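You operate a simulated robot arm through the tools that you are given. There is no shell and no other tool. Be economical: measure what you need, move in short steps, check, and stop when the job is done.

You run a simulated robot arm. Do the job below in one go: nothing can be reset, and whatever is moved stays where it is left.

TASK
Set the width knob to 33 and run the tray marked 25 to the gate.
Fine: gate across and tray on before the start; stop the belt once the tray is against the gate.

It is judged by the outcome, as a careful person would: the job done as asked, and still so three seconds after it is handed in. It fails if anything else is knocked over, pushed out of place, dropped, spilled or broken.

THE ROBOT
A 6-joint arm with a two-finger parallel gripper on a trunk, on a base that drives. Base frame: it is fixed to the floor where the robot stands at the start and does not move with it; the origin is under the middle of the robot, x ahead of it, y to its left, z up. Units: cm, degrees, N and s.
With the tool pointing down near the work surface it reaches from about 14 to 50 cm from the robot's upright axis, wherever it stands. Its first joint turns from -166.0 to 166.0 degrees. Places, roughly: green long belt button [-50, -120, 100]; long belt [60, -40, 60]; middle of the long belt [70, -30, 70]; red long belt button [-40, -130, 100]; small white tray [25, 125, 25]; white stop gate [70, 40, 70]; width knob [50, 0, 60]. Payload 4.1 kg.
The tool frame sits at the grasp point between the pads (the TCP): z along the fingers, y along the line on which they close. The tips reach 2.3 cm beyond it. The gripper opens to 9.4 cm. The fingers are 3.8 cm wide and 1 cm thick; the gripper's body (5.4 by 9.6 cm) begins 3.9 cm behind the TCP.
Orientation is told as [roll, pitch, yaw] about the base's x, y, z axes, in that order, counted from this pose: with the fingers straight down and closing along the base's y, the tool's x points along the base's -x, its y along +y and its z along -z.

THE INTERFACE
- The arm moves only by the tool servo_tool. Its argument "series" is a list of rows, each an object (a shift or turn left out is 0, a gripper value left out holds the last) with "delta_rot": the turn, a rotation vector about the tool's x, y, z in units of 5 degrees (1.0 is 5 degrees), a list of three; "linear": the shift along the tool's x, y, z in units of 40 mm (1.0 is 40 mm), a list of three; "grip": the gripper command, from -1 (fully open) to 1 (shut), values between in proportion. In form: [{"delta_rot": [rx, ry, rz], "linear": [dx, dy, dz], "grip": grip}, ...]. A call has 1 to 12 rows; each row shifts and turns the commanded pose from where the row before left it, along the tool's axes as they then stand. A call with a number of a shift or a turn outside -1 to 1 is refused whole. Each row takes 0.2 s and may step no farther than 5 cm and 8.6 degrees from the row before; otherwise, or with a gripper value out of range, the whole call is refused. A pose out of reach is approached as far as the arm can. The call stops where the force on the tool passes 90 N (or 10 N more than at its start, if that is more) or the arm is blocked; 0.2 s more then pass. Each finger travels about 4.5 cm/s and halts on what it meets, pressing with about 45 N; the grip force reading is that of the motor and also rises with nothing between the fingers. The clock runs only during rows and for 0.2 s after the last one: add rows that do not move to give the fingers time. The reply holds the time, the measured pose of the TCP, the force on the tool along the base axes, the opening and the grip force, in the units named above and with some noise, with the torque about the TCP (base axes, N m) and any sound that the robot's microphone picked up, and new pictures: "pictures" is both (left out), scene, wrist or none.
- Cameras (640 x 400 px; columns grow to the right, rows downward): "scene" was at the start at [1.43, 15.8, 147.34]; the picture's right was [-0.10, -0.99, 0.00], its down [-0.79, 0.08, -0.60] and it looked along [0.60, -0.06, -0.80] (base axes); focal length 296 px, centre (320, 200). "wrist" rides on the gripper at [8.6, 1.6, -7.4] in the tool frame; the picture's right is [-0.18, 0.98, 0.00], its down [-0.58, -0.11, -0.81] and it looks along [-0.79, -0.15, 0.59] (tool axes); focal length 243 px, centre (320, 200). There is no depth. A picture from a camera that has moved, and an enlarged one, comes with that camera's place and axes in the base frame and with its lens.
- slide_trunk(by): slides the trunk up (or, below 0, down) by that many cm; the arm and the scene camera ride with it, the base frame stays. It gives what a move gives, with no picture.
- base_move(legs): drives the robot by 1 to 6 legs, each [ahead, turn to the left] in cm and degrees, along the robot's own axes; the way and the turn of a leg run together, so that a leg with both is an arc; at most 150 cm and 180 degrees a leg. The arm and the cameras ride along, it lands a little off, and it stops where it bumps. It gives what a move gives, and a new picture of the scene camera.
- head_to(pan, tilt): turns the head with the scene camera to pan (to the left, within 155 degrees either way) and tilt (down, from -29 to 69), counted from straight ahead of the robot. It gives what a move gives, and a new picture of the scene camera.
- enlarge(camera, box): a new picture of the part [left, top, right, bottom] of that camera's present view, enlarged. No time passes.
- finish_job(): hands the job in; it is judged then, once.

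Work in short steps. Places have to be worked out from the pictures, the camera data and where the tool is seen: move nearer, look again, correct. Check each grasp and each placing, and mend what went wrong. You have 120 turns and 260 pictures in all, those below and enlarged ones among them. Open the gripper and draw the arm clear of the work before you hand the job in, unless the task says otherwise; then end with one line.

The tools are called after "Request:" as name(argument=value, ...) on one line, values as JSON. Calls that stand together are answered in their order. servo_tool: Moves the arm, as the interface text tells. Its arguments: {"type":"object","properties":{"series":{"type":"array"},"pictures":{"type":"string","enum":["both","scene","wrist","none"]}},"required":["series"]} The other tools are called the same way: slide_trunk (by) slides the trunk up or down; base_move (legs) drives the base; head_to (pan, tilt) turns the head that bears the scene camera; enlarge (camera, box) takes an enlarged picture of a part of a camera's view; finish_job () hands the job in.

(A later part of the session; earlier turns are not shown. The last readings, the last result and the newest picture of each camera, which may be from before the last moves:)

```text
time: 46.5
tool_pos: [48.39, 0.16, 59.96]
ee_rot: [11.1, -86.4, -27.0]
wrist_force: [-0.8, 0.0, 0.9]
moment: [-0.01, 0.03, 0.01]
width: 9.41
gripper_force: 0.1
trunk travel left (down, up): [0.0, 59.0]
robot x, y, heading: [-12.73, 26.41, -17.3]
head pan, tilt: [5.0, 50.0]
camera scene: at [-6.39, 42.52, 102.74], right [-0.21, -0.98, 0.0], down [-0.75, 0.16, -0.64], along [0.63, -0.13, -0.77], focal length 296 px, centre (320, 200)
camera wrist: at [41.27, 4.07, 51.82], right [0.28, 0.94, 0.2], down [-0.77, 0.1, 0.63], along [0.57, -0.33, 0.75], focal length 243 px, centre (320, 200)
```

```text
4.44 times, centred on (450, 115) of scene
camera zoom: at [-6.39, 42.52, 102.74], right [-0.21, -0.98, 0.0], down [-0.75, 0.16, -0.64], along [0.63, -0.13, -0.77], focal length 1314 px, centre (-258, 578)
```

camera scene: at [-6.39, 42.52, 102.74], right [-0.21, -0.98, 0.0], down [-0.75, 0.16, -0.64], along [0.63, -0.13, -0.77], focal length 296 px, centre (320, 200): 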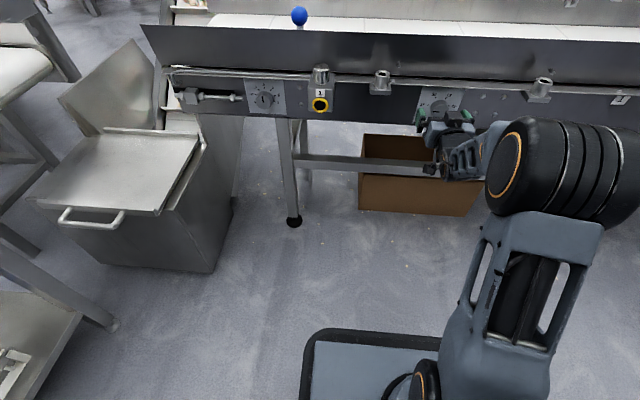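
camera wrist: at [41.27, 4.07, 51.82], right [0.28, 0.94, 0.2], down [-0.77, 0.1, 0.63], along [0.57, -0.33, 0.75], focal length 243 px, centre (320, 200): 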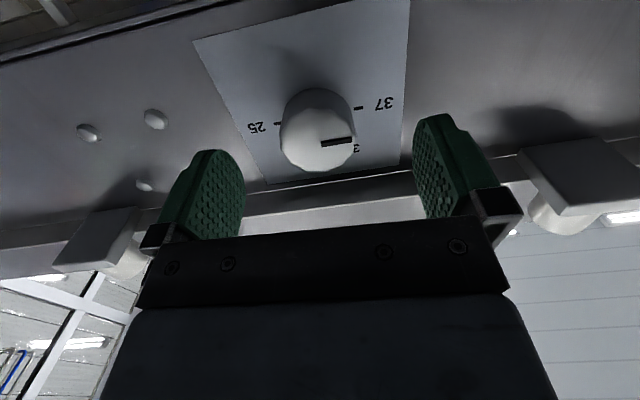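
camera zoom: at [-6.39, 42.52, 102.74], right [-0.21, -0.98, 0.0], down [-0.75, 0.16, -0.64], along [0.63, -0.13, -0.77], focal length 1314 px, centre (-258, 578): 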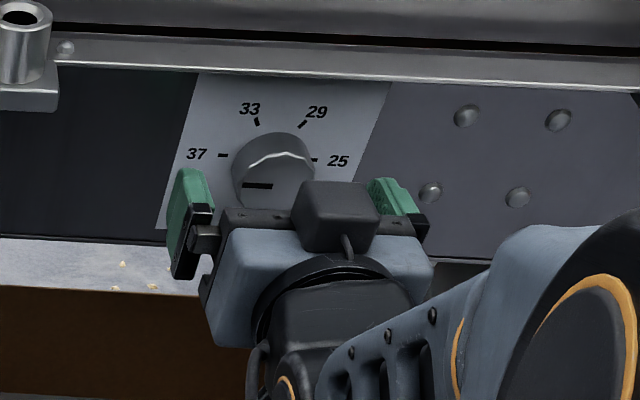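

Aligned within a few millimetres. I pre-roll the gripper by -30° so the 60° turn ends at +30°, then move onto the knob.

Request:
servo_tool(series=[{"delta_rot": [0, 0, -1]}, {"delta_rot": [0, 0, -1]}, {"delta_rot": [0, 0, -1]}, {"delta_rot": [0, 0, -1]}, {"delta_rot": [0, 0, -1]}, {"delta_rot": [0, 0, -1]}, {"linear": [0, 0, 0.25]}, {"linear": [0, 0, 0.25]}, {}], pictures="both")

Request:
enlarge(camera="scene", box=[390, 70, 510, 160])

```text
time: 47.5
tool_pos: [47.64, -5.56, 63.86]
ee_rot: [-74.7, -69.8, 61.7]
wrist_force: [-20.4, 7.4, 9.3]
moment: [0.59, 0.14, 1.07]
width: 9.4
gripper_force: 0.1
out of reach, approached as far as the arm can: row 2, 3, 4, 5
trunk travel left (down, up): [0.0, 59.0]
robot x, y, heading: [-13.59, 26.36, -16.5]
head pan, tilt: [5.0, 50.0]
stopped in row 5: the force on the tool passed its limit at 148 N (the readings are from after the stop); the commanded pose is now the measured one
camera scene: at [-6.83, 42.7, 102.77], right [-0.2, -0.98, 0.0], down [-0.75, 0.15, -0.64], along [0.63, -0.13, -0.76], focal length 296 px, centre (320, 200)
camera wrist: at [39.45, -4.92, 56.02], right [0.22, 0.96, -0.15], down [-0.71, 0.27, 0.65], along [0.67, -0.04, 0.74], focal length 243 px, centre (320, 200)
```

scene: 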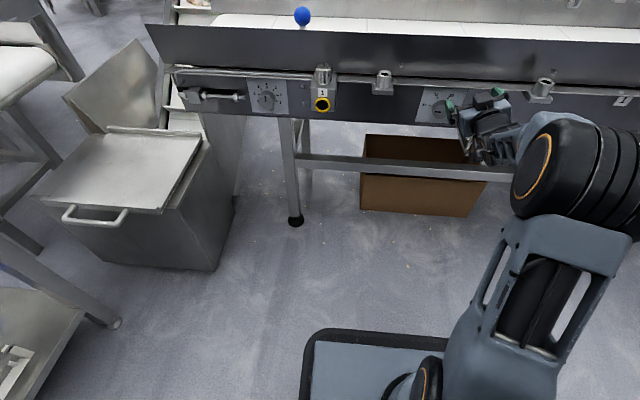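
wrist: 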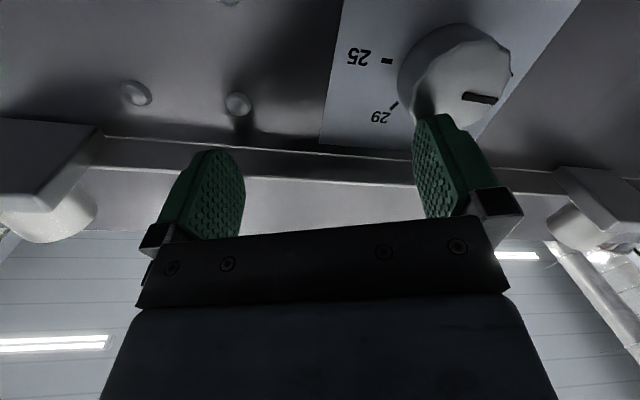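

```text
4.44 times, centred on (450, 115) of scene
camera zoom: at [-6.83, 42.7, 102.77], right [-0.2, -0.98, 0.0], down [-0.75, 0.15, -0.64], along [0.63, -0.13, -0.76], focal length 1314 px, centre (-258, 578)
```

zoom: 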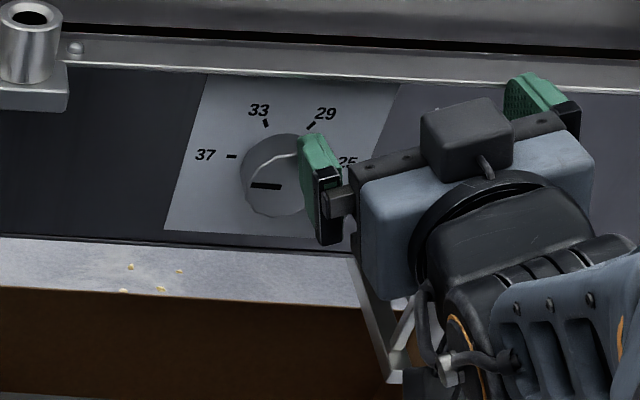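

The roll was unreachable (near-straight wrist) and a finger bumped the knob's side, though the dial still reads 37. I back straight off and change to a 45° downward tool, which keeps the wrist away from its limit.

Request:
servo_tool(series=[{"linear": [0, 0, -0.5]}, {"linear": [0, 0, -0.8]}, {"linear": [0, 0, -0.8]}, {}, {}], pictures="none")

Request:
slide_trunk(by=10)

Request:
servo_tool(series=[{"delta_rot": [0, 1, 0.5]}, {"delta_rot": [0, 1, 0.5]}, {"delta_rot": [0, 1, 0.5]}, {"delta_rot": [0, 1, 0.5]}, {"delta_rot": [0, 1, 0.5]}, {"delta_rot": [0, 1, 0.5]}, {"delta_rot": [0, 1, 0.5]}, {"delta_rot": [0, 1, 0.3]}, {}], pictures="both")

```text
time: 48.8
tool_pos: [39.77, -3.6, 64.56]
ee_rot: [-74.1, -69.6, 61.3]
wrist_force: [0.2, -0.1, 0.0]
moment: [0.02, -0.01, 0.02]
width: 9.37
gripper_force: 0.0
trunk travel left (down, up): [0.0, 59.0]
robot x, y, heading: [-13.03, 26.57, -16.7]
head pan, tilt: [5.0, 50.0]
```

```text
time: 50.1
tool_pos: [39.78, -3.52, 74.63]
ee_rot: [-74.1, -69.7, 61.4]
wrist_force: [0.8, 0.6, 0.2]
moment: [0.01, -0.04, -0.01]
width: 9.38
gripper_force: 0.1
trunk travel left (down, up): [-10.0, 49.0]
robot x, y, heading: [-13.28, 26.82, -16.6]
head pan, tilt: [5.0, 50.0]
```

```text
time: 52.1
tool_pos: [39.78, -3.54, 74.5]
ee_rot: [-3.4, -45.3, -17.3]
wrist_force: [-0.3, -0.2, -0.4]
moment: [-0.01, -0.02, 0.02]
width: 9.41
gripper_force: 0.1
trunk travel left (down, up): [-10.0, 49.0]
robot x, y, heading: [-13.46, 26.49, -16.5]
head pan, tilt: [5.0, 50.0]
camera scene: at [-6.64, 42.62, 112.74], right [-0.2, -0.98, 0.0], down [-0.75, 0.15, -0.64], along [0.63, -0.13, -0.77], focal length 296 px, centre (320, 200)
camera wrist: at [29.68, 1.78, 73.67], right [0.45, 0.89, 0.09], down [-0.18, -0.01, 0.98], along [0.87, -0.46, 0.15], focal length 243 px, centre (320, 200)
```

scene: 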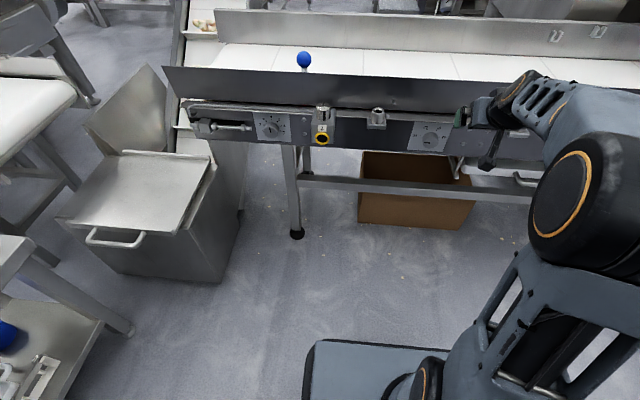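
wrist: 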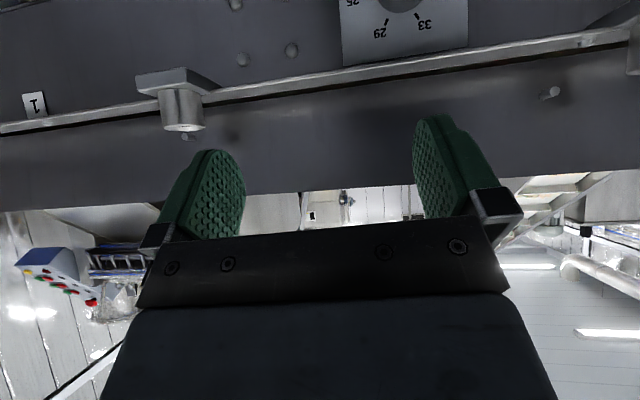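

The 45° pose is fully reachable. I lower the trunk back and move to 7 cm in front of the knob, rolled -30° about the knob axis.

Request:
slide_trunk(by=-10)

Request:
servo_tool(series=[{"linear": [0.1, 0.5, 0.3]}, {"linear": [0.1, 0.5, 0.3]}, {"linear": [0.1, 0.3, 0.35]}, {"linear": [0.1, 0.3, 0.35]}, {"delta_rot": [0.707, 0, -0.707]}, {"delta_rot": [0.707, 0, -0.707]}, {"delta_rot": [0.707, 0, -0.707]}, {"delta_rot": [0.707, 0, -0.707]}, {"delta_rot": [0.707, 0, -0.707]}, {"delta_rot": [0.707, 0, -0.707]}, {}], pictures="both")

Request:
enlarge(camera="scene", box=[390, 70, 510, 160])

```text
time: 53.4
tool_pos: [39.77, -3.48, 64.45]
ee_rot: [-3.5, -45.3, -17.1]
wrist_force: [0.6, -0.6, 1.0]
moment: [0.0, -0.01, 0.04]
width: 9.43
gripper_force: 0.1
trunk travel left (down, up): [0.0, 59.0]
robot x, y, heading: [-13.41, 26.49, -16.4]
head pan, tilt: [5.0, 50.0]
```

```text
time: 55.8
tool_pos: [44.28, 1.35, 59.52]
ee_rot: [-42.2, -36.9, 8.7]
wrist_force: [0.2, 0.6, -1.0]
moment: [0.01, -0.02, -0.02]
width: 9.43
gripper_force: 0.0
trunk travel left (down, up): [0.0, 59.0]
robot x, y, heading: [-13.38, 26.07, -16.3]
head pan, tilt: [5.0, 50.0]
camera scene: at [-6.64, 42.62, 102.74], right [-0.2, -0.98, 0.0], down [-0.75, 0.15, -0.64], along [0.63, -0.13, -0.77], focal length 296 px, centre (320, 200)
camera wrist: at [33.94, 6.12, 57.98], right [0.43, 0.8, -0.42], down [-0.01, 0.47, 0.89], along [0.9, -0.37, 0.21], focal length 243 px, centre (320, 200)
```

scene: 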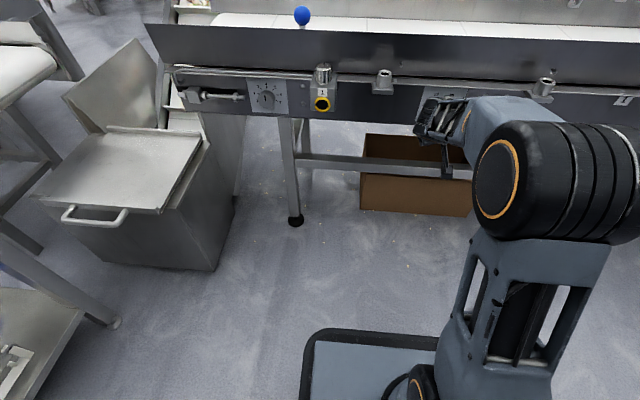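
wrist: 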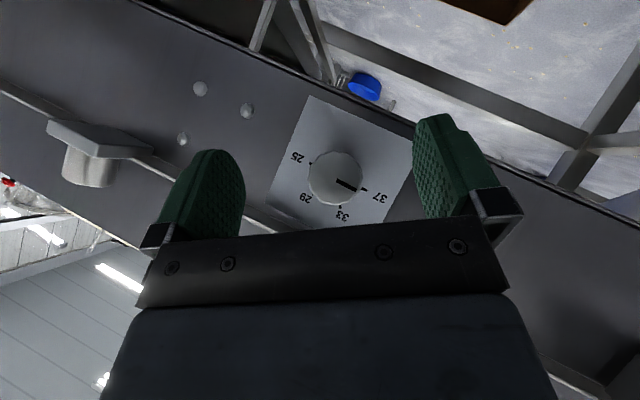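

```text
4.44 times, centred on (450, 115) of scene
camera zoom: at [-6.64, 42.62, 102.74], right [-0.2, -0.98, 0.0], down [-0.75, 0.15, -0.64], along [0.63, -0.13, -0.77], focal length 1314 px, centre (-258, 578)
```

zoom: 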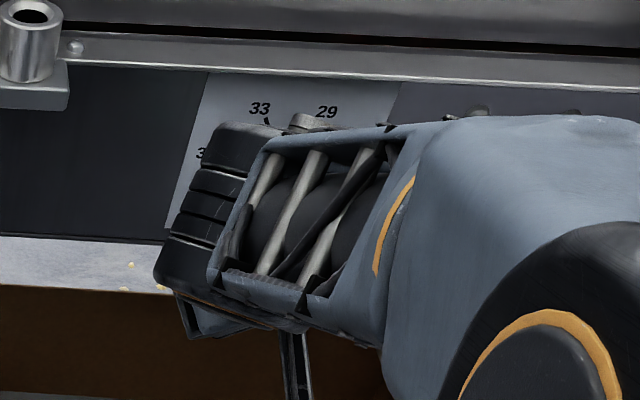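

The knob end reads as [51, -0.55, 59.9] in this clear view. I move in so the TCP sits just at the knob end, on its axis.

Request:
servo_tool(series=[{"linear": [-0.4, 0.02, 0.33]}, {"linear": [-0.4, 0.02, 0.33]}, {"linear": [-0.25, 0.01, 0.22]}, {"linear": [-0.2, 0, 0.19]}, {}], pictures="wrist")

```text
time: 57.0
tool_pos: [50.59, -0.49, 59.96]
ee_rot: [-42.1, -37.1, 8.7]
wrist_force: [-0.4, 0.2, -0.1]
moment: [-0.01, -0.01, 0.0]
width: 9.38
gripper_force: 0.1
trunk travel left (down, up): [0.0, 59.0]
robot x, y, heading: [-13.44, 26.58, -16.3]
head pan, tilt: [5.0, 50.0]
camera wrist: at [40.24, 4.31, 58.32], right [0.43, 0.8, -0.42], down [-0.01, 0.46, 0.89], along [0.9, -0.37, 0.21], focal length 243 px, centre (320, 200)
```

wrist: 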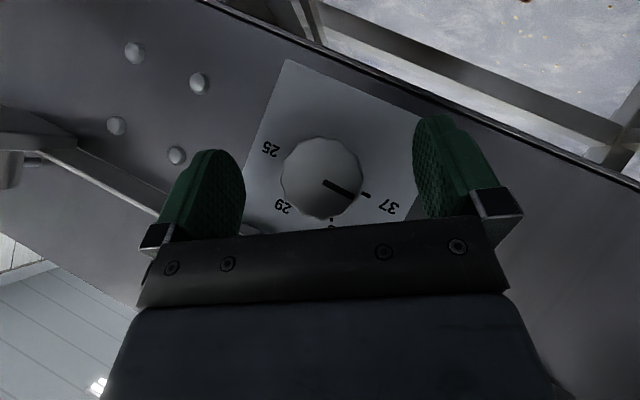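

The knob end still looks about 1.5 cm ahead of the TCP. I ease forward 0.8 cm and close the gripper.

Request:
servo_tool(series=[{"linear": [-0.14, 0, 0.14]}, {"grip": 1}, {}, {}, {}, {}, {}], pictures="wrist")

```text
time: 58.6
tool_pos: [50.98, -0.62, 59.95]
ee_rot: [-42.2, -36.8, 8.6]
wrist_force: [-37.7, 34.1, -4.5]
moment: [0.4, 1.44, 1.39]
width: 4.22
gripper_force: 44.5
trunk travel left (down, up): [0.0, 59.0]
robot x, y, heading: [-12.79, 26.53, -16.3]
head pan, tilt: [5.0, 50.0]
camera wrist: at [40.76, 4.14, 58.37], right [0.43, 0.8, -0.42], down [-0.01, 0.47, 0.89], along [0.9, -0.38, 0.2], focal length 243 px, centre (320, 200)
```

wrist: 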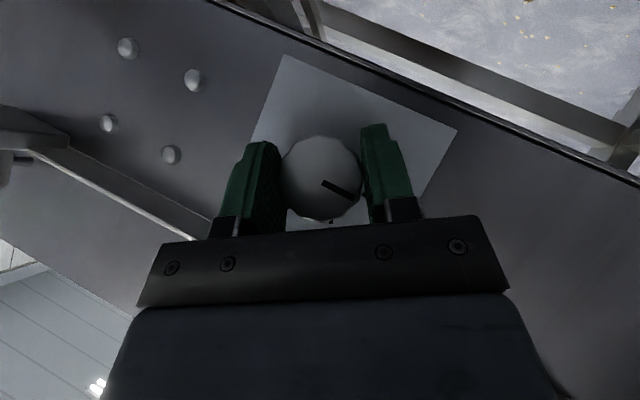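

Gripped at 4.2 cm, with some forward push from touching the plate. I ease back 4 mm, then begin turning +30° about the knob axis.

Request:
servo_tool(series=[{"linear": [0.07, 0, -0.07]}, {}], pictures="none")

Request:
servo_tool(series=[{"delta_rot": [-0.707, 0, 0.707]}, {"delta_rot": [-0.707, 0, 0.707]}, {"delta_rot": [-0.707, 0, 0.707]}, {"delta_rot": [-0.707, 0, 0.707]}, {"delta_rot": [-0.707, 0, 0.707]}, {"delta_rot": [-0.707, 0, 0.707]}, {}], pictures="wrist")

```text
time: 59.2
tool_pos: [51.13, -0.61, 59.84]
ee_rot: [-42.2, -37.1, 8.8]
wrist_force: [10.8, 1.2, -7.3]
moment: [0.14, 0.93, 1.29]
width: 4.2
gripper_force: 44.9
trunk travel left (down, up): [0.0, 59.0]
robot x, y, heading: [-13.19, 26.41, -16.6]
head pan, tilt: [5.0, 50.0]
```

```text
time: 60.8
tool_pos: [51.03, -0.67, 59.96]
ee_rot: [-3.7, -45.4, -17.2]
wrist_force: [17.9, -14.2, 2.0]
moment: [0.24, 0.78, 1.29]
width: 4.22
gripper_force: 45.0
trunk travel left (down, up): [0.0, 59.0]
robot x, y, heading: [-13.19, 26.75, -16.2]
head pan, tilt: [5.0, 50.0]
camera wrist: at [40.92, 4.72, 59.02], right [0.45, 0.89, 0.09], down [-0.18, -0.01, 0.98], along [0.87, -0.46, 0.16], focal length 243 px, centre (320, 200)
```

wrist: 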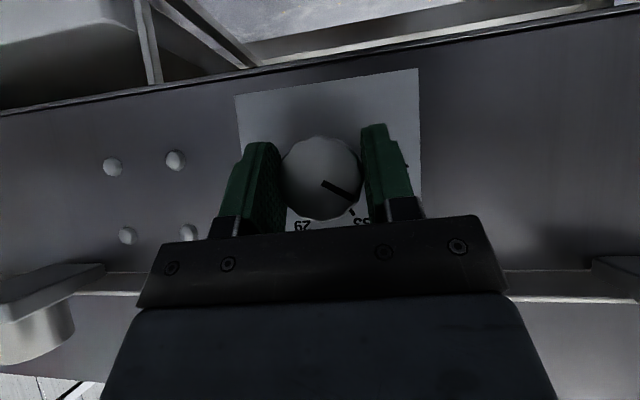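

The knob turned 30° with the gripper. I turn the other 30°.

Request:
servo_tool(series=[{"delta_rot": [-0.707, 0, 0.707]}, {"delta_rot": [-0.707, 0, 0.707]}, {"delta_rot": [-0.707, 0, 0.707]}, {"delta_rot": [-0.707, 0, 0.707]}, {"delta_rot": [-0.707, 0, 0.707]}, {"delta_rot": [-0.707, 0, 0.707]}, {}], pictures="wrist")

Request:
enlarge(camera="wrist", box=[220, 80, 440, 240])

```text
time: 62.4
tool_pos: [50.9, -0.63, 59.93]
ee_rot: [36.7, -39.2, -44.8]
wrist_force: [10.3, -19.8, 8.1]
moment: [-0.11, -0.37, 0.83]
width: 4.23
gripper_force: 44.8
trunk travel left (down, up): [0.0, 59.0]
robot x, y, heading: [-13.09, 26.43, -17.0]
head pan, tilt: [5.0, 50.0]
camera wrist: at [40.96, 4.93, 59.92], right [0.39, 0.72, 0.57], down [-0.34, -0.46, 0.82], along [0.85, -0.52, 0.07], focal length 243 px, centre (320, 200)
```

wrist: 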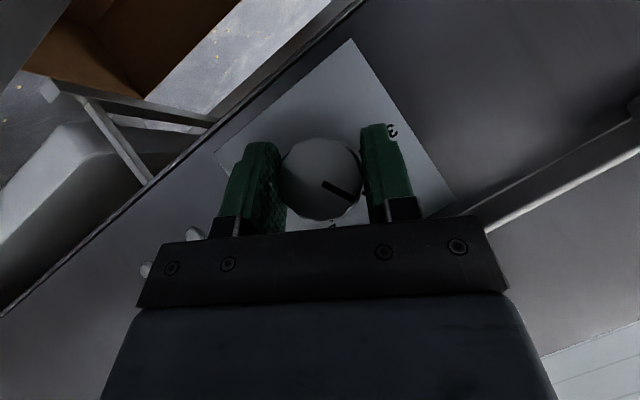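

```text
2.50 times, centred on (330, 160) of wrist
camera zoom: at [40.96, 4.93, 59.92], right [0.39, 0.72, 0.57], down [-0.34, -0.46, 0.82], along [0.85, -0.52, 0.07], focal length 606 px, centre (295, 300)
```

zoom: 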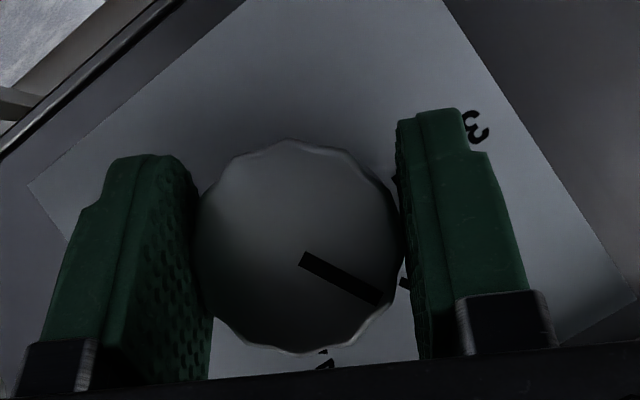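

The pointer now seems to meet the 33 mark. I open, back off along the knob axis and check the reading.

Request:
servo_tool(series=[{"grip": -1}, {}, {}, {}, {}, {"linear": [0.5, 0, -0.5]}, {"linear": [0.5, 0, -0.5]}, {"linear": [0.5, 0, -0.5]}, {}], pictures="wrist")

Request:
enlarge(camera="wrist", box=[250, 100, 430, 240])

```text
time: 64.4
tool_pos: [42.97, 2.38, 59.77]
ee_rot: [36.6, -39.2, -44.6]
wrist_force: [0.9, -0.1, -1.1]
moment: [-0.02, -0.02, -0.02]
width: 9.39
gripper_force: 0.0
trunk travel left (down, up): [0.0, 59.0]
robot x, y, heading: [-13.37, 26.42, -16.6]
head pan, tilt: [5.0, 50.0]
camera wrist: at [33.0, 7.84, 59.8], right [0.39, 0.72, 0.57], down [-0.34, -0.46, 0.82], along [0.85, -0.51, 0.06], focal length 243 px, centre (320, 200)
```

wrist: 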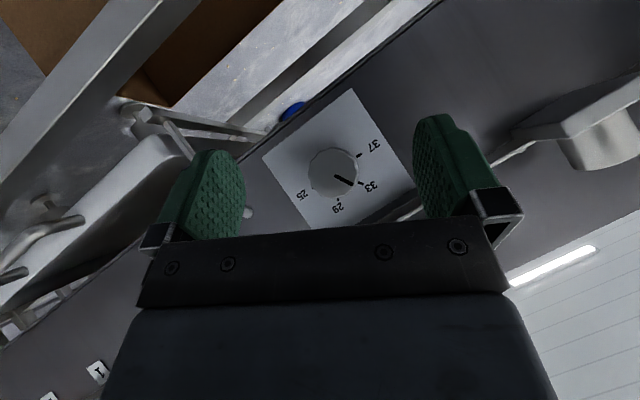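

```text
2.86 times, centred on (340, 170) of wrist
camera zoom: at [33.0, 7.84, 59.8], right [0.39, 0.72, 0.57], down [-0.34, -0.46, 0.82], along [0.85, -0.51, 0.06], focal length 693 px, centre (263, 286)
```

zoom: 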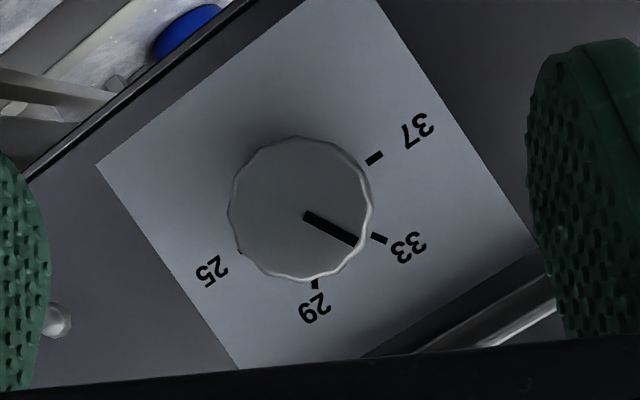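

The pointer is near 33, maybe a few degrees past it. I zoom tighter to measure.

Request:
enlarge(camera="wrist", box=[295, 125, 395, 215])

Request:
enlarge(camera="scene", box=[400, 70, 490, 130])

```text
4.44 times, centred on (345, 170) of wrist
camera zoom: at [33.0, 7.84, 59.8], right [0.39, 0.72, 0.57], down [-0.34, -0.46, 0.82], along [0.85, -0.51, 0.06], focal length 1078 px, centre (209, 333)
```

zoom: 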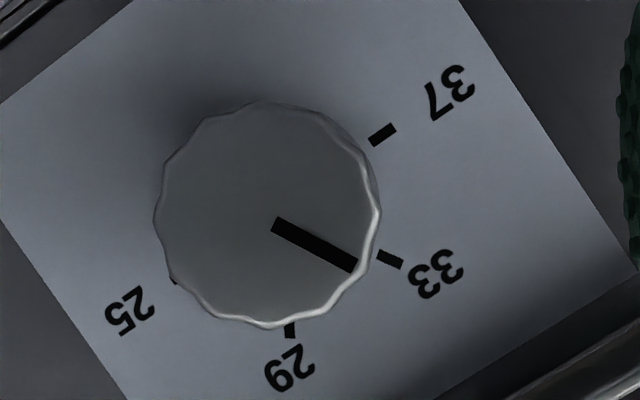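

```text
6.67 times, centred on (445, 100) of scene
camera zoom: at [-6.63, 42.63, 102.74], right [-0.2, -0.98, 0.0], down [-0.75, 0.15, -0.64], along [0.63, -0.13, -0.77], focal length 1971 px, centre (-513, 867)
```

zoom: 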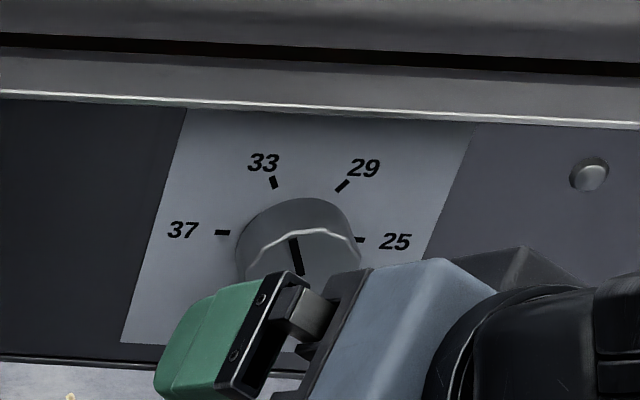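

By fitting the marks, the pointer sits at 60° from 37 – exactly on 33. Now I raise the trunk and undo the roll and pitch to look at the gate.

Request:
slide_trunk(by=45)

Request:
servo_tool(series=[{"delta_rot": [0.707, 0, -0.707]}, {"delta_rot": [0.707, 0, -0.707]}, {"delta_rot": [0.707, 0, -0.707]}, {"delta_rot": [0.707, 0, -0.707]}, {"delta_rot": [0.707, 0, -0.707]}, {"delta_rot": [0.707, 0, -0.707]}, {"delta_rot": [0, 1, 0]}, {"delta_rot": [0, 1, 0]}, {"delta_rot": [0, 1, 0]}, {"delta_rot": [0, 1, 0]}, {"delta_rot": [0, 1, 0]}, {"delta_rot": [0, 1, 0]}], pictures="none")

Request:
head_to(pan=30, tilt=50)

Request:
enlarge(camera="scene", box=[280, 100, 540, 270])

```text
refused: 45 is not a number from -40 to 40
```

```text
time: 67.0
tool_pos: [42.91, 2.26, 59.67]
ee_rot: [-2.5, -15.3, -19.0]
wrist_force: [0.5, 0.0, 0.6]
moment: [0.02, -0.03, -0.04]
width: 9.4
gripper_force: 0.0
trunk travel left (down, up): [0.0, 59.0]
robot x, y, heading: [-13.26, 26.42, -16.3]
head pan, tilt: [5.0, 50.0]
```

```text
time: 67.9
tool_pos: [43.04, 2.24, 59.76]
ee_rot: [-2.5, -15.4, -19.0]
wrist_force: [0.1, 0.4, -0.4]
moment: [-0.03, 0.04, 0.0]
width: 9.4
gripper_force: 0.1
trunk travel left (down, up): [0.0, 59.0]
robot x, y, heading: [-13.26, 26.38, -16.7]
head pan, tilt: [30.0, 50.0]
camera scene: at [-6.69, 45.96, 102.74], right [0.23, -0.97, 0.0], down [-0.75, -0.18, -0.64], along [0.63, 0.15, -0.77], focal length 296 px, centre (320, 200)
```

scene: 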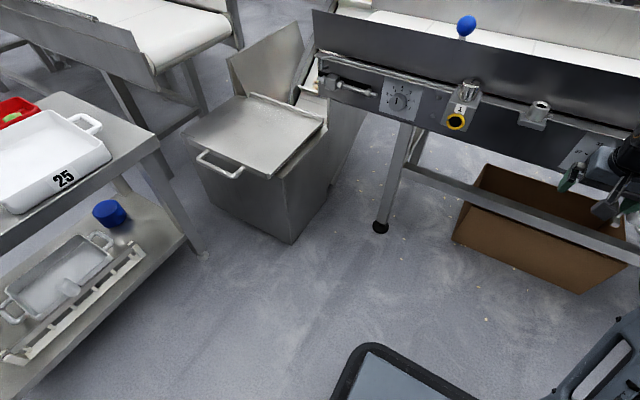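

```text
2.35 times, centred on (410, 185) of scene
camera zoom: at [-6.69, 45.96, 102.74], right [0.23, -0.97, 0.0], down [-0.75, -0.18, -0.64], along [0.63, 0.15, -0.77], focal length 696 px, centre (108, 235)
```

zoom: 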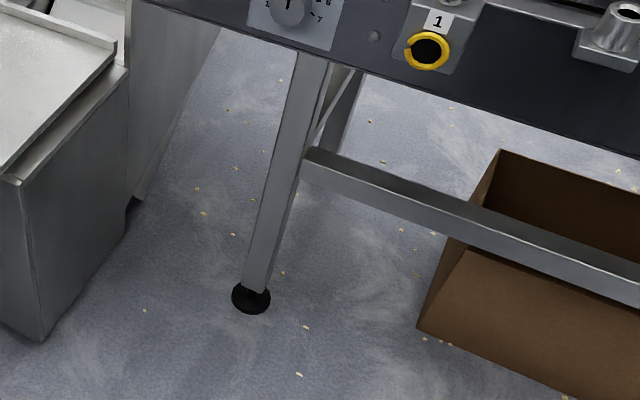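

The slide is limited to 40 cm at once; I raise in two goes and look over the belt.

Request:
slide_trunk(by=40)

Request:
slide_trunk(by=18)

Request:
head_to(pan=25, tilt=45)

Request:
enlarge(camera="scene", box=[280, 120, 540, 290])

```text
time: 71.7
tool_pos: [42.91, 2.33, 99.81]
ee_rot: [-2.6, -15.4, -19.1]
wrist_force: [0.5, 0.2, -0.7]
moment: [0.0, 0.03, 0.0]
width: 9.38
gripper_force: 0.1
trunk travel left (down, up): [-40.0, 19.0]
robot x, y, heading: [-13.06, 26.34, -16.7]
head pan, tilt: [30.0, 50.0]
```

```text
time: 73.7
tool_pos: [43.03, 2.17, 117.69]
ee_rot: [-2.7, -15.4, -19.0]
wrist_force: [0.0, 0.4, 0.7]
moment: [-0.04, 0.0, -0.01]
width: 9.39
gripper_force: 0.0
trunk travel left (down, up): [-58.0, 1.0]
robot x, y, heading: [-13.69, 27.02, -16.7]
head pan, tilt: [30.0, 50.0]
```

```text
time: 74.4
tool_pos: [43.04, 2.3, 117.87]
ee_rot: [-2.5, -15.4, -19.1]
wrist_force: [0.3, -0.4, -0.9]
moment: [0.01, 0.01, 0.01]
width: 9.38
gripper_force: 0.1
trunk travel left (down, up): [-58.0, 1.0]
robot x, y, heading: [-13.37, 26.69, -16.4]
head pan, tilt: [25.0, 45.0]
camera scene: at [-6.14, 45.37, 161.42], right [0.15, -0.99, 0.0], down [-0.7, -0.1, -0.71], along [0.7, 0.1, -0.71], focal length 296 px, centre (320, 200)
```

scene: 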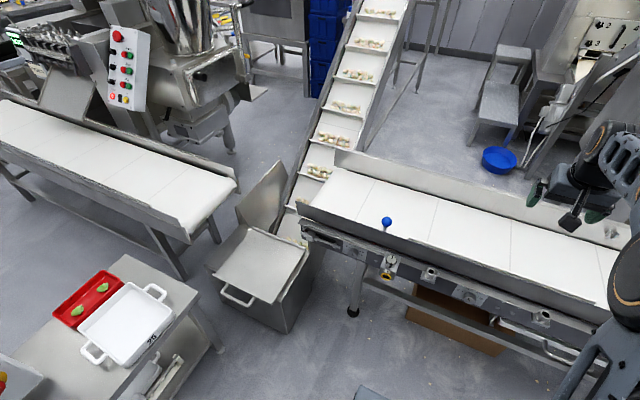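

```text
2.35 times, centred on (410, 205) of scene
camera zoom: at [-6.14, 45.37, 161.42], right [0.15, -0.99, 0.0], down [-0.7, -0.1, -0.71], along [0.7, 0.1, -0.71], focal length 696 px, centre (108, 188)
```

zoom: 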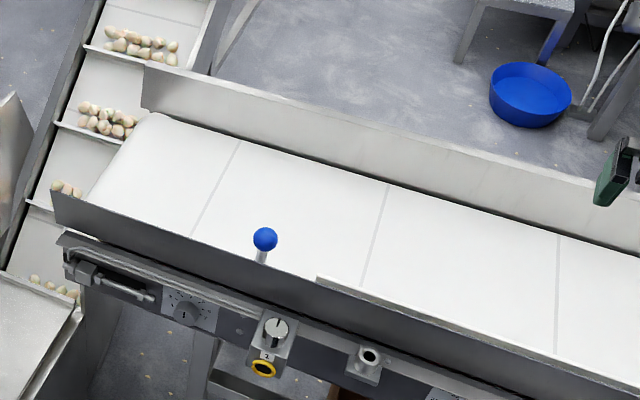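

The blue ball works out at about [67, 31, 79], right at the near guard. I move the base nearer and to the left so the arm and wrist camera can inspect the gate.

Request:
base_move(legs=[[0, 28], [32, 0], [0, -28]])

Request:
servo_tool(series=[{"linear": [0.8, 0, 0]}, {"linear": [0.8, 0, 0]}, {"linear": [0.8, 0, 0]}, {"linear": [0.8, 0, 0]}, {}], pictures="wrist")

```text
time: 79.3
tool_pos: [74.88, 9.41, 117.73]
ee_rot: [-2.5, -15.4, -18.2]
wrist_force: [-1.1, -0.1, 0.1]
moment: [0.03, -0.01, -0.01]
width: 9.42
gripper_force: 0.1
trunk travel left (down, up): [-58.0, 1.0]
robot x, y, heading: [18.34, 33.28, -15.9]
head pan, tilt: [25.0, 45.0]
camera scene: at [25.31, 52.01, 161.43], right [0.16, -0.99, 0.0], down [-0.7, -0.11, -0.71], along [0.7, 0.11, -0.71], focal length 296 px, centre (320, 200)
```

scene: 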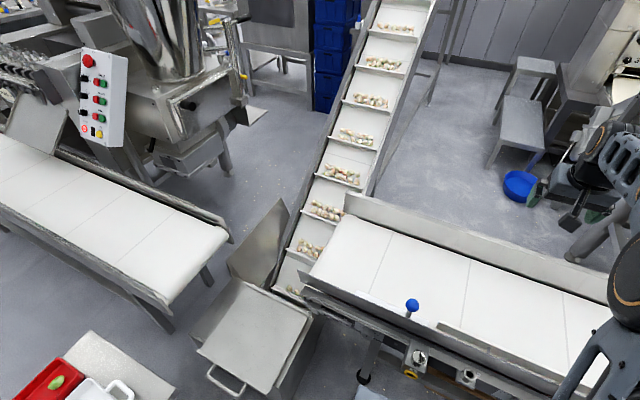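

```text
time: 80.5
tool_pos: [63.21, 13.55, 114.27]
ee_rot: [-2.6, -15.4, -18.3]
wrist_force: [0.0, -0.1, -0.3]
moment: [0.0, 0.03, 0.01]
width: 9.39
gripper_force: 0.1
trunk travel left (down, up): [-58.0, 1.0]
robot x, y, heading: [18.47, 33.58, -16.1]
head pan, tilt: [25.0, 45.0]
camera wrist: at [54.09, 18.59, 119.21], right [0.49, 0.87, 0.01], down [0.31, -0.18, 0.94], along [0.82, -0.46, -0.35], focal length 243 px, centre (320, 200)
```

wrist: 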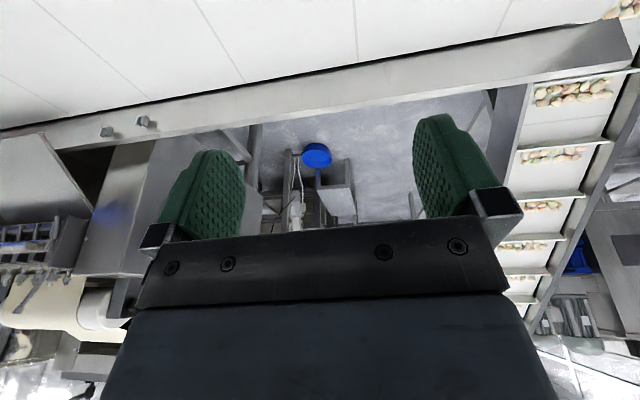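

I zoom the scene camera onto the gate area from this closer spot.

Request:
head_to(pan=10, tilt=58)

Request:
enlarge(camera="scene", box=[240, 120, 480, 300])

```text
time: 81.3
tool_pos: [63.15, 13.55, 114.23]
ee_rot: [-2.6, -15.3, -18.3]
wrist_force: [0.4, 0.2, 1.0]
moment: [0.02, 0.02, 0.01]
width: 9.41
gripper_force: 0.1
trunk travel left (down, up): [-58.0, 1.0]
robot x, y, heading: [18.32, 33.1, -16.0]
head pan, tilt: [10.0, 58.0]
camera scene: at [24.14, 50.06, 159.72], right [-0.1, -0.99, 0.0], down [-0.84, 0.09, -0.53], along [0.53, -0.05, -0.85], focal length 296 px, centre (320, 200)
```

scene: 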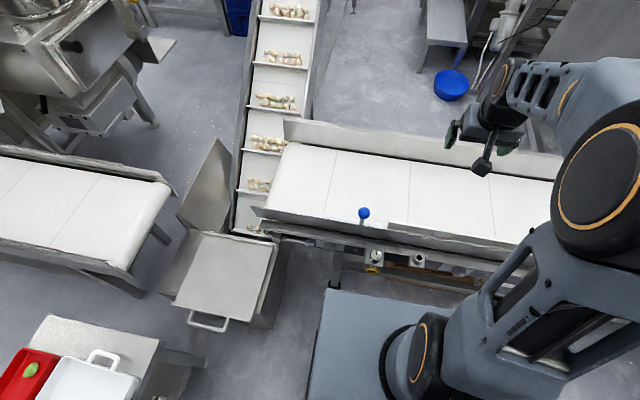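

```text
2.22 times, centred on (360, 210) of scene
camera zoom: at [24.14, 50.06, 159.72], right [-0.1, -0.99, 0.0], down [-0.84, 0.09, -0.53], along [0.53, -0.05, -0.85], focal length 657 px, centre (231, 178)
```

zoom: 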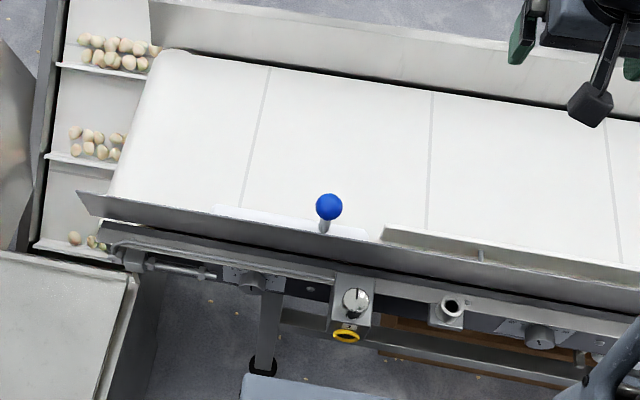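

I now see the gate: a white plate lying along the near guard with the blue ball on it, plus the guide rail to its right. I bring the wrist camera nearer to study it.

Request:
servo_tool(series=[{"delta_rot": [0, 1, 0]}, {"delta_rot": [0, 1, 0]}, {"delta_rot": [0, 1, 0]}, {"linear": [0.66, 0.75, 0]}, {"linear": [0.66, 0.75, 0]}, {"linear": [0.66, 0.75, 0]}, {"linear": [0.66, 0.75, 0]}, {"linear": [0.66, 0.75, 0]}, {}], pictures="none")

Request:
slide_trunk(by=-22)

Request:
servo_tool(series=[{}], pictures="both")

Request:
enlarge(camera="wrist", box=[160, 20, 500, 230])

```text
time: 83.3
tool_pos: [55.57, 31.83, 113.73]
ee_rot: [-2.4, -0.2, -19.1]
wrist_force: [0.4, 0.5, 0.2]
moment: [0.0, 0.03, 0.01]
width: 9.39
gripper_force: 0.1
trunk travel left (down, up): [-58.0, 1.0]
robot x, y, heading: [18.55, 33.4, -15.9]
head pan, tilt: [10.0, 58.0]
```

```text
time: 85.6
tool_pos: [55.58, 31.74, 91.7]
ee_rot: [-2.5, -0.5, -19.0]
wrist_force: [0.4, 0.2, -0.4]
moment: [0.0, 0.02, 0.0]
width: 9.43
gripper_force: 0.0
trunk travel left (down, up): [-36.0, 23.0]
robot x, y, heading: [18.44, 33.14, -16.1]
head pan, tilt: [10.0, 58.0]
```

```text
time: 86.0
tool_pos: [55.62, 31.79, 91.75]
ee_rot: [-2.5, -0.5, -19.0]
wrist_force: [0.0, -0.8, -0.1]
moment: [-0.02, -0.02, -0.01]
width: 9.4
gripper_force: 0.1
trunk travel left (down, up): [-36.0, 23.0]
robot x, y, heading: [18.34, 32.85, -16.1]
head pan, tilt: [10.0, 58.0]
camera scene: at [24.14, 50.06, 137.72], right [-0.1, -0.99, 0.0], down [-0.84, 0.09, -0.53], along [0.53, -0.05, -0.85], focal length 296 px, centre (320, 200)
camera wrist: at [48.1, 36.56, 99.13], right [0.49, 0.87, -0.04], down [0.52, -0.26, 0.81], along [0.7, -0.42, -0.58], focal length 243 px, centre (320, 200)
```

scene: 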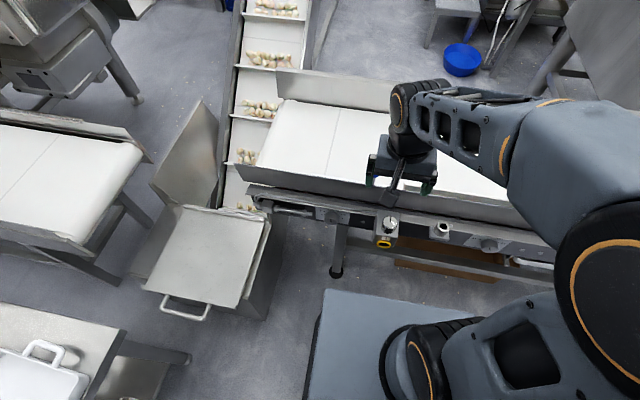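
wrist: 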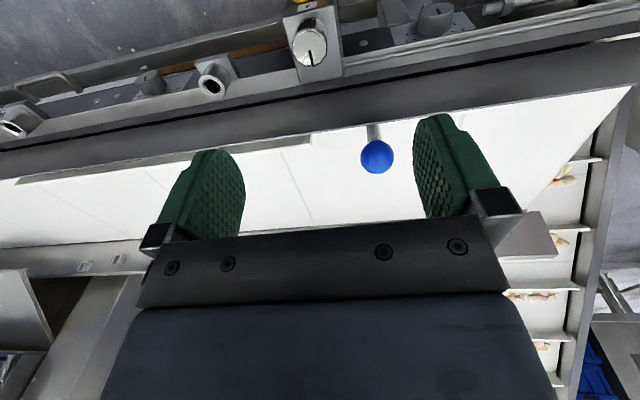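

```text
1.88 times, centred on (330, 125) of wrist
camera zoom: at [48.1, 36.56, 99.13], right [0.49, 0.87, -0.04], down [0.52, -0.26, 0.81], along [0.7, -0.42, -0.58], focal length 457 px, centre (301, 341)
```

zoom: 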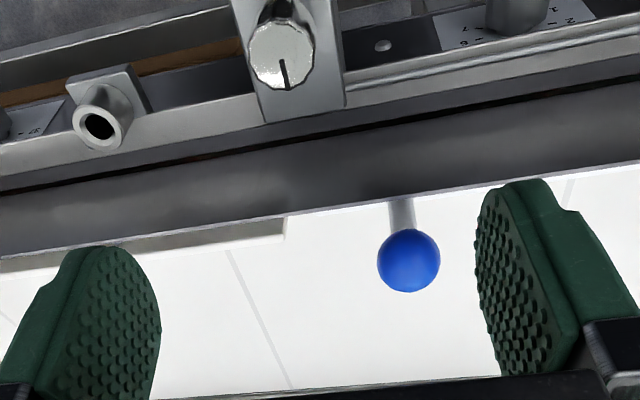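

The guard hides the gate from here. I shift the arm right and raise the trunk fully for a high, zoomed view.

Request:
slide_trunk(by=23)

Request:
servo_tool(series=[{"linear": [0.3, -0.9, 0]}, {"linear": [0.3, -0.9, 0]}, {"linear": [0.3, -0.9, 0]}, {"linear": [0.3, -0.9, 0]}, {"linear": [0.3, -0.9, 0]}, {"linear": [0.3, -0.9, 0]}, {}], pictures="none")

Request:
enlarge(camera="scene", box=[290, 170, 430, 270])

```text
time: 88.5
tool_pos: [55.61, 31.89, 114.77]
ee_rot: [-2.5, -0.4, -19.0]
wrist_force: [-1.0, -0.3, 0.8]
moment: [-0.02, -0.01, -0.03]
width: 9.4
gripper_force: 0.1
trunk travel left (down, up): [-59.0, 0.0]
robot x, y, heading: [18.8, 32.89, -16.0]
head pan, tilt: [10.0, 58.0]
```

```text
time: 90.0
tool_pos: [41.9, 13.6, 115.57]
ee_rot: [-2.6, -0.4, -18.9]
wrist_force: [0.5, 0.3, -0.3]
moment: [0.03, -0.02, -0.01]
width: 9.39
gripper_force: 0.0
trunk travel left (down, up): [-59.0, 0.0]
robot x, y, heading: [18.5, 33.21, -15.8]
head pan, tilt: [10.0, 58.0]
```

```text
4.00 times, centred on (360, 220) of scene
camera zoom: at [24.14, 50.06, 160.72], right [-0.1, -0.99, 0.0], down [-0.84, 0.09, -0.53], along [0.53, -0.05, -0.85], focal length 1182 px, centre (160, 120)
```

zoom: 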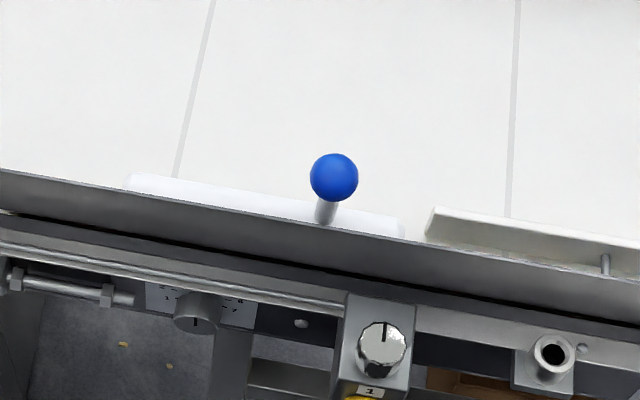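

The gate is a 23 cm plate stowed along the guard, ball at about [69, 32, 78] near its right end, so it probably hinges at the left end. I drive 6 cm closer and place the open gripper above the ball.

Request:
base_move(legs=[[6, 0]])

Request:
servo_tool(series=[{"linear": [-0.6, 0.6, 0]}, {"linear": [-0.6, 0.6, 0]}, {"linear": [-0.6, 0.6, 0]}, {"linear": [-0.6, 0.6, 0]}, {"linear": [-0.2, 0.6, 0]}, {"linear": [0, 0.5, 0]}, {}], pictures="both")

```text
time: 91.0
tool_pos: [47.83, 12.04, 115.7]
ee_rot: [-2.5, -0.3, -19.0]
wrist_force: [1.4, -0.9, -0.4]
moment: [0.04, 0.03, 0.01]
width: 9.38
gripper_force: 0.0
trunk travel left (down, up): [-59.0, 0.0]
robot x, y, heading: [24.06, 31.47, -15.9]
head pan, tilt: [10.0, 58.0]
camera scene: at [30.1, 48.36, 160.72], right [-0.1, -0.99, 0.0], down [-0.84, 0.09, -0.53], along [0.53, -0.05, -0.85], focal length 296 px, centre (320, 200)
```

scene: 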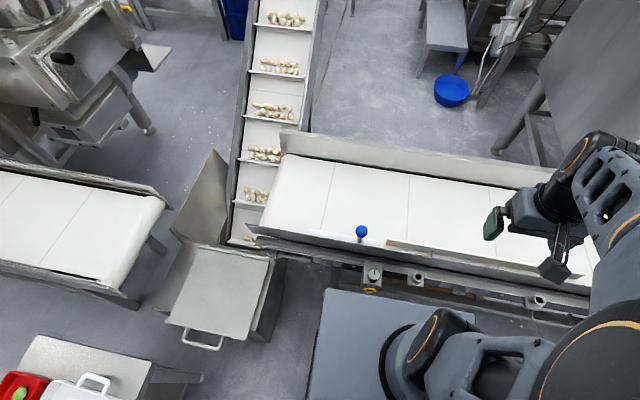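

```text
time: 92.6
tool_pos: [62.25, 22.06, 115.15]
ee_rot: [-2.5, -0.4, -19.0]
wrist_force: [-0.4, 0.7, -1.6]
moment: [-0.02, -0.01, 0.01]
width: 9.42
gripper_force: 0.1
trunk travel left (down, up): [-59.0, 0.0]
robot x, y, heading: [24.25, 31.6, -15.9]
head pan, tilt: [10.0, 58.0]
camera scene: at [29.98, 48.39, 160.72], right [-0.1, -0.99, 0.0], down [-0.84, 0.09, -0.53], along [0.53, -0.05, -0.85], focal length 296 px, centre (320, 200)
camera wrist: at [54.7, 26.65, 122.56], right [0.49, 0.87, -0.04], down [0.52, -0.26, 0.81], along [0.7, -0.42, -0.58], focal length 243 px, centre (320, 200)
```

scene: 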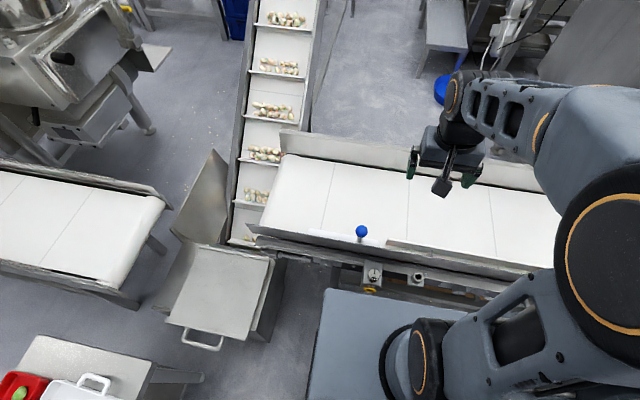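
wrist: 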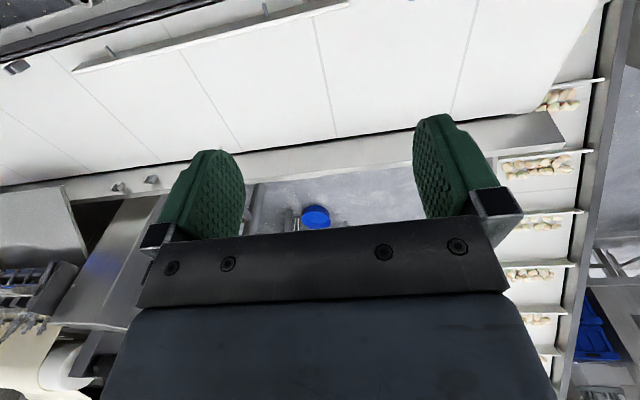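

I move over the ball at [69, 32] and lower the trunk most of the way, then check.

Request:
servo_tool(series=[{"linear": [-0.27, 0.97, 0]}, {"linear": [-0.27, 0.97, 0]}, {"linear": [-0.25, 0.96, 0]}, {"delta_rot": [0, 0, -0.4]}, {}], pictures="none")

Request:
slide_trunk(by=-28)

Request:
servo_tool(series=[{}], pictures="both")

Request:
enlarge(camera="scene", box=[290, 150, 450, 250])

```text
time: 93.8
tool_pos: [69.05, 31.7, 114.81]
ee_rot: [-2.5, -0.3, -16.8]
wrist_force: [0.6, 1.0, 0.0]
moment: [0.01, 0.0, -0.02]
width: 9.4
gripper_force: 0.1
trunk travel left (down, up): [-59.0, 0.0]
robot x, y, heading: [24.45, 31.52, -16.1]
head pan, tilt: [10.0, 58.0]
```

```text
time: 96.7
tool_pos: [69.02, 31.78, 86.85]
ee_rot: [-2.6, -0.2, -17.0]
wrist_force: [0.4, -0.6, -0.1]
moment: [-0.02, 0.0, -0.04]
width: 9.4
gripper_force: 0.1
trunk travel left (down, up): [-31.0, 28.0]
robot x, y, heading: [24.19, 31.51, -15.9]
head pan, tilt: [10.0, 58.0]
```

```text
time: 97.0
tool_pos: [69.06, 31.75, 86.77]
ee_rot: [-2.6, -0.3, -17.1]
wrist_force: [0.4, -0.3, 0.7]
moment: [-0.02, 0.03, 0.02]
width: 9.41
gripper_force: 0.1
trunk travel left (down, up): [-31.0, 28.0]
robot x, y, heading: [24.55, 31.19, -15.9]
head pan, tilt: [10.0, 58.0]
camera scene: at [29.99, 48.4, 132.72], right [-0.1, -0.99, 0.0], down [-0.84, 0.09, -0.53], along [0.53, -0.05, -0.85], focal length 296 px, centre (320, 200)
camera wrist: at [61.38, 36.14, 94.21], right [0.46, 0.89, -0.04], down [0.53, -0.24, 0.81], along [0.71, -0.4, -0.58], focal length 243 px, centre (320, 200)
```

scene: 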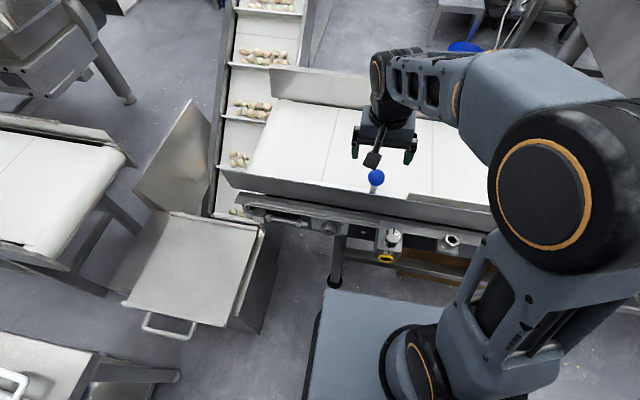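
wrist: 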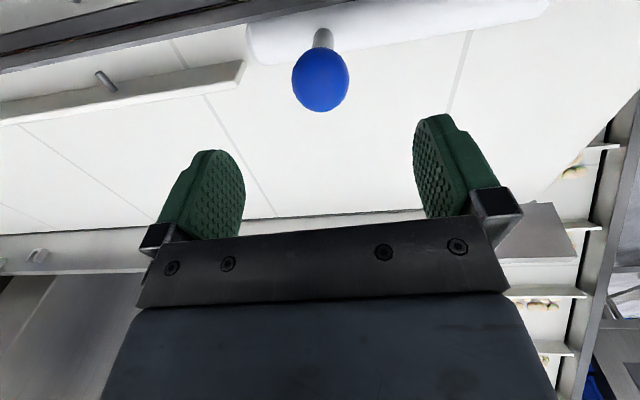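

```text
4.00 times, centred on (370, 200) of scene
camera zoom: at [29.99, 48.4, 132.72], right [-0.1, -0.99, 0.0], down [-0.84, 0.09, -0.53], along [0.53, -0.05, -0.85], focal length 1182 px, centre (120, 200)
```

zoom: 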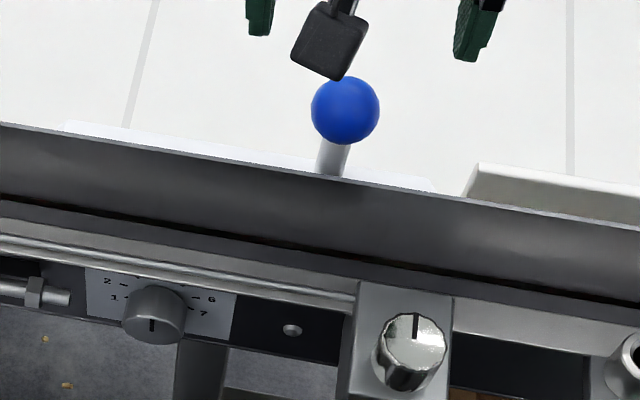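

The ball is at [68.9, 31.4, 77.6], right under the gripper. I lower 9 cm and close on it.

Request:
slide_trunk(by=-9)

Request:
servo_tool(series=[{"grip": 1}, {}, {}, {}, {}, {}], pictures="wrist")

```text
time: 98.3
tool_pos: [69.02, 31.81, 77.82]
ee_rot: [-2.6, -0.3, -17.1]
wrist_force: [1.0, 0.0, 0.5]
moment: [0.01, 0.01, -0.01]
width: 9.4
gripper_force: 0.1
trunk travel left (down, up): [-22.0, 37.0]
robot x, y, heading: [24.45, 31.51, -16.0]
head pan, tilt: [10.0, 58.0]
```

```text
time: 99.7
tool_pos: [68.97, 31.42, 77.72]
ee_rot: [-2.5, -0.2, -17.0]
wrist_force: [-8.4, -36.1, 0.8]
moment: [-0.13, 0.01, -0.35]
width: 3.94
gripper_force: 45.1
trunk travel left (down, up): [-22.0, 37.0]
robot x, y, heading: [24.02, 31.52, -16.1]
head pan, tilt: [10.0, 58.0]
camera wrist: at [61.32, 35.85, 85.23], right [0.46, 0.89, -0.04], down [0.53, -0.24, 0.81], along [0.71, -0.4, -0.58], focal length 243 px, centre (320, 200)
```

wrist: 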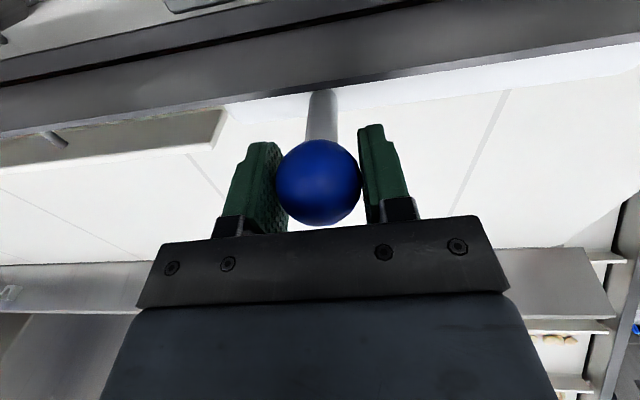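

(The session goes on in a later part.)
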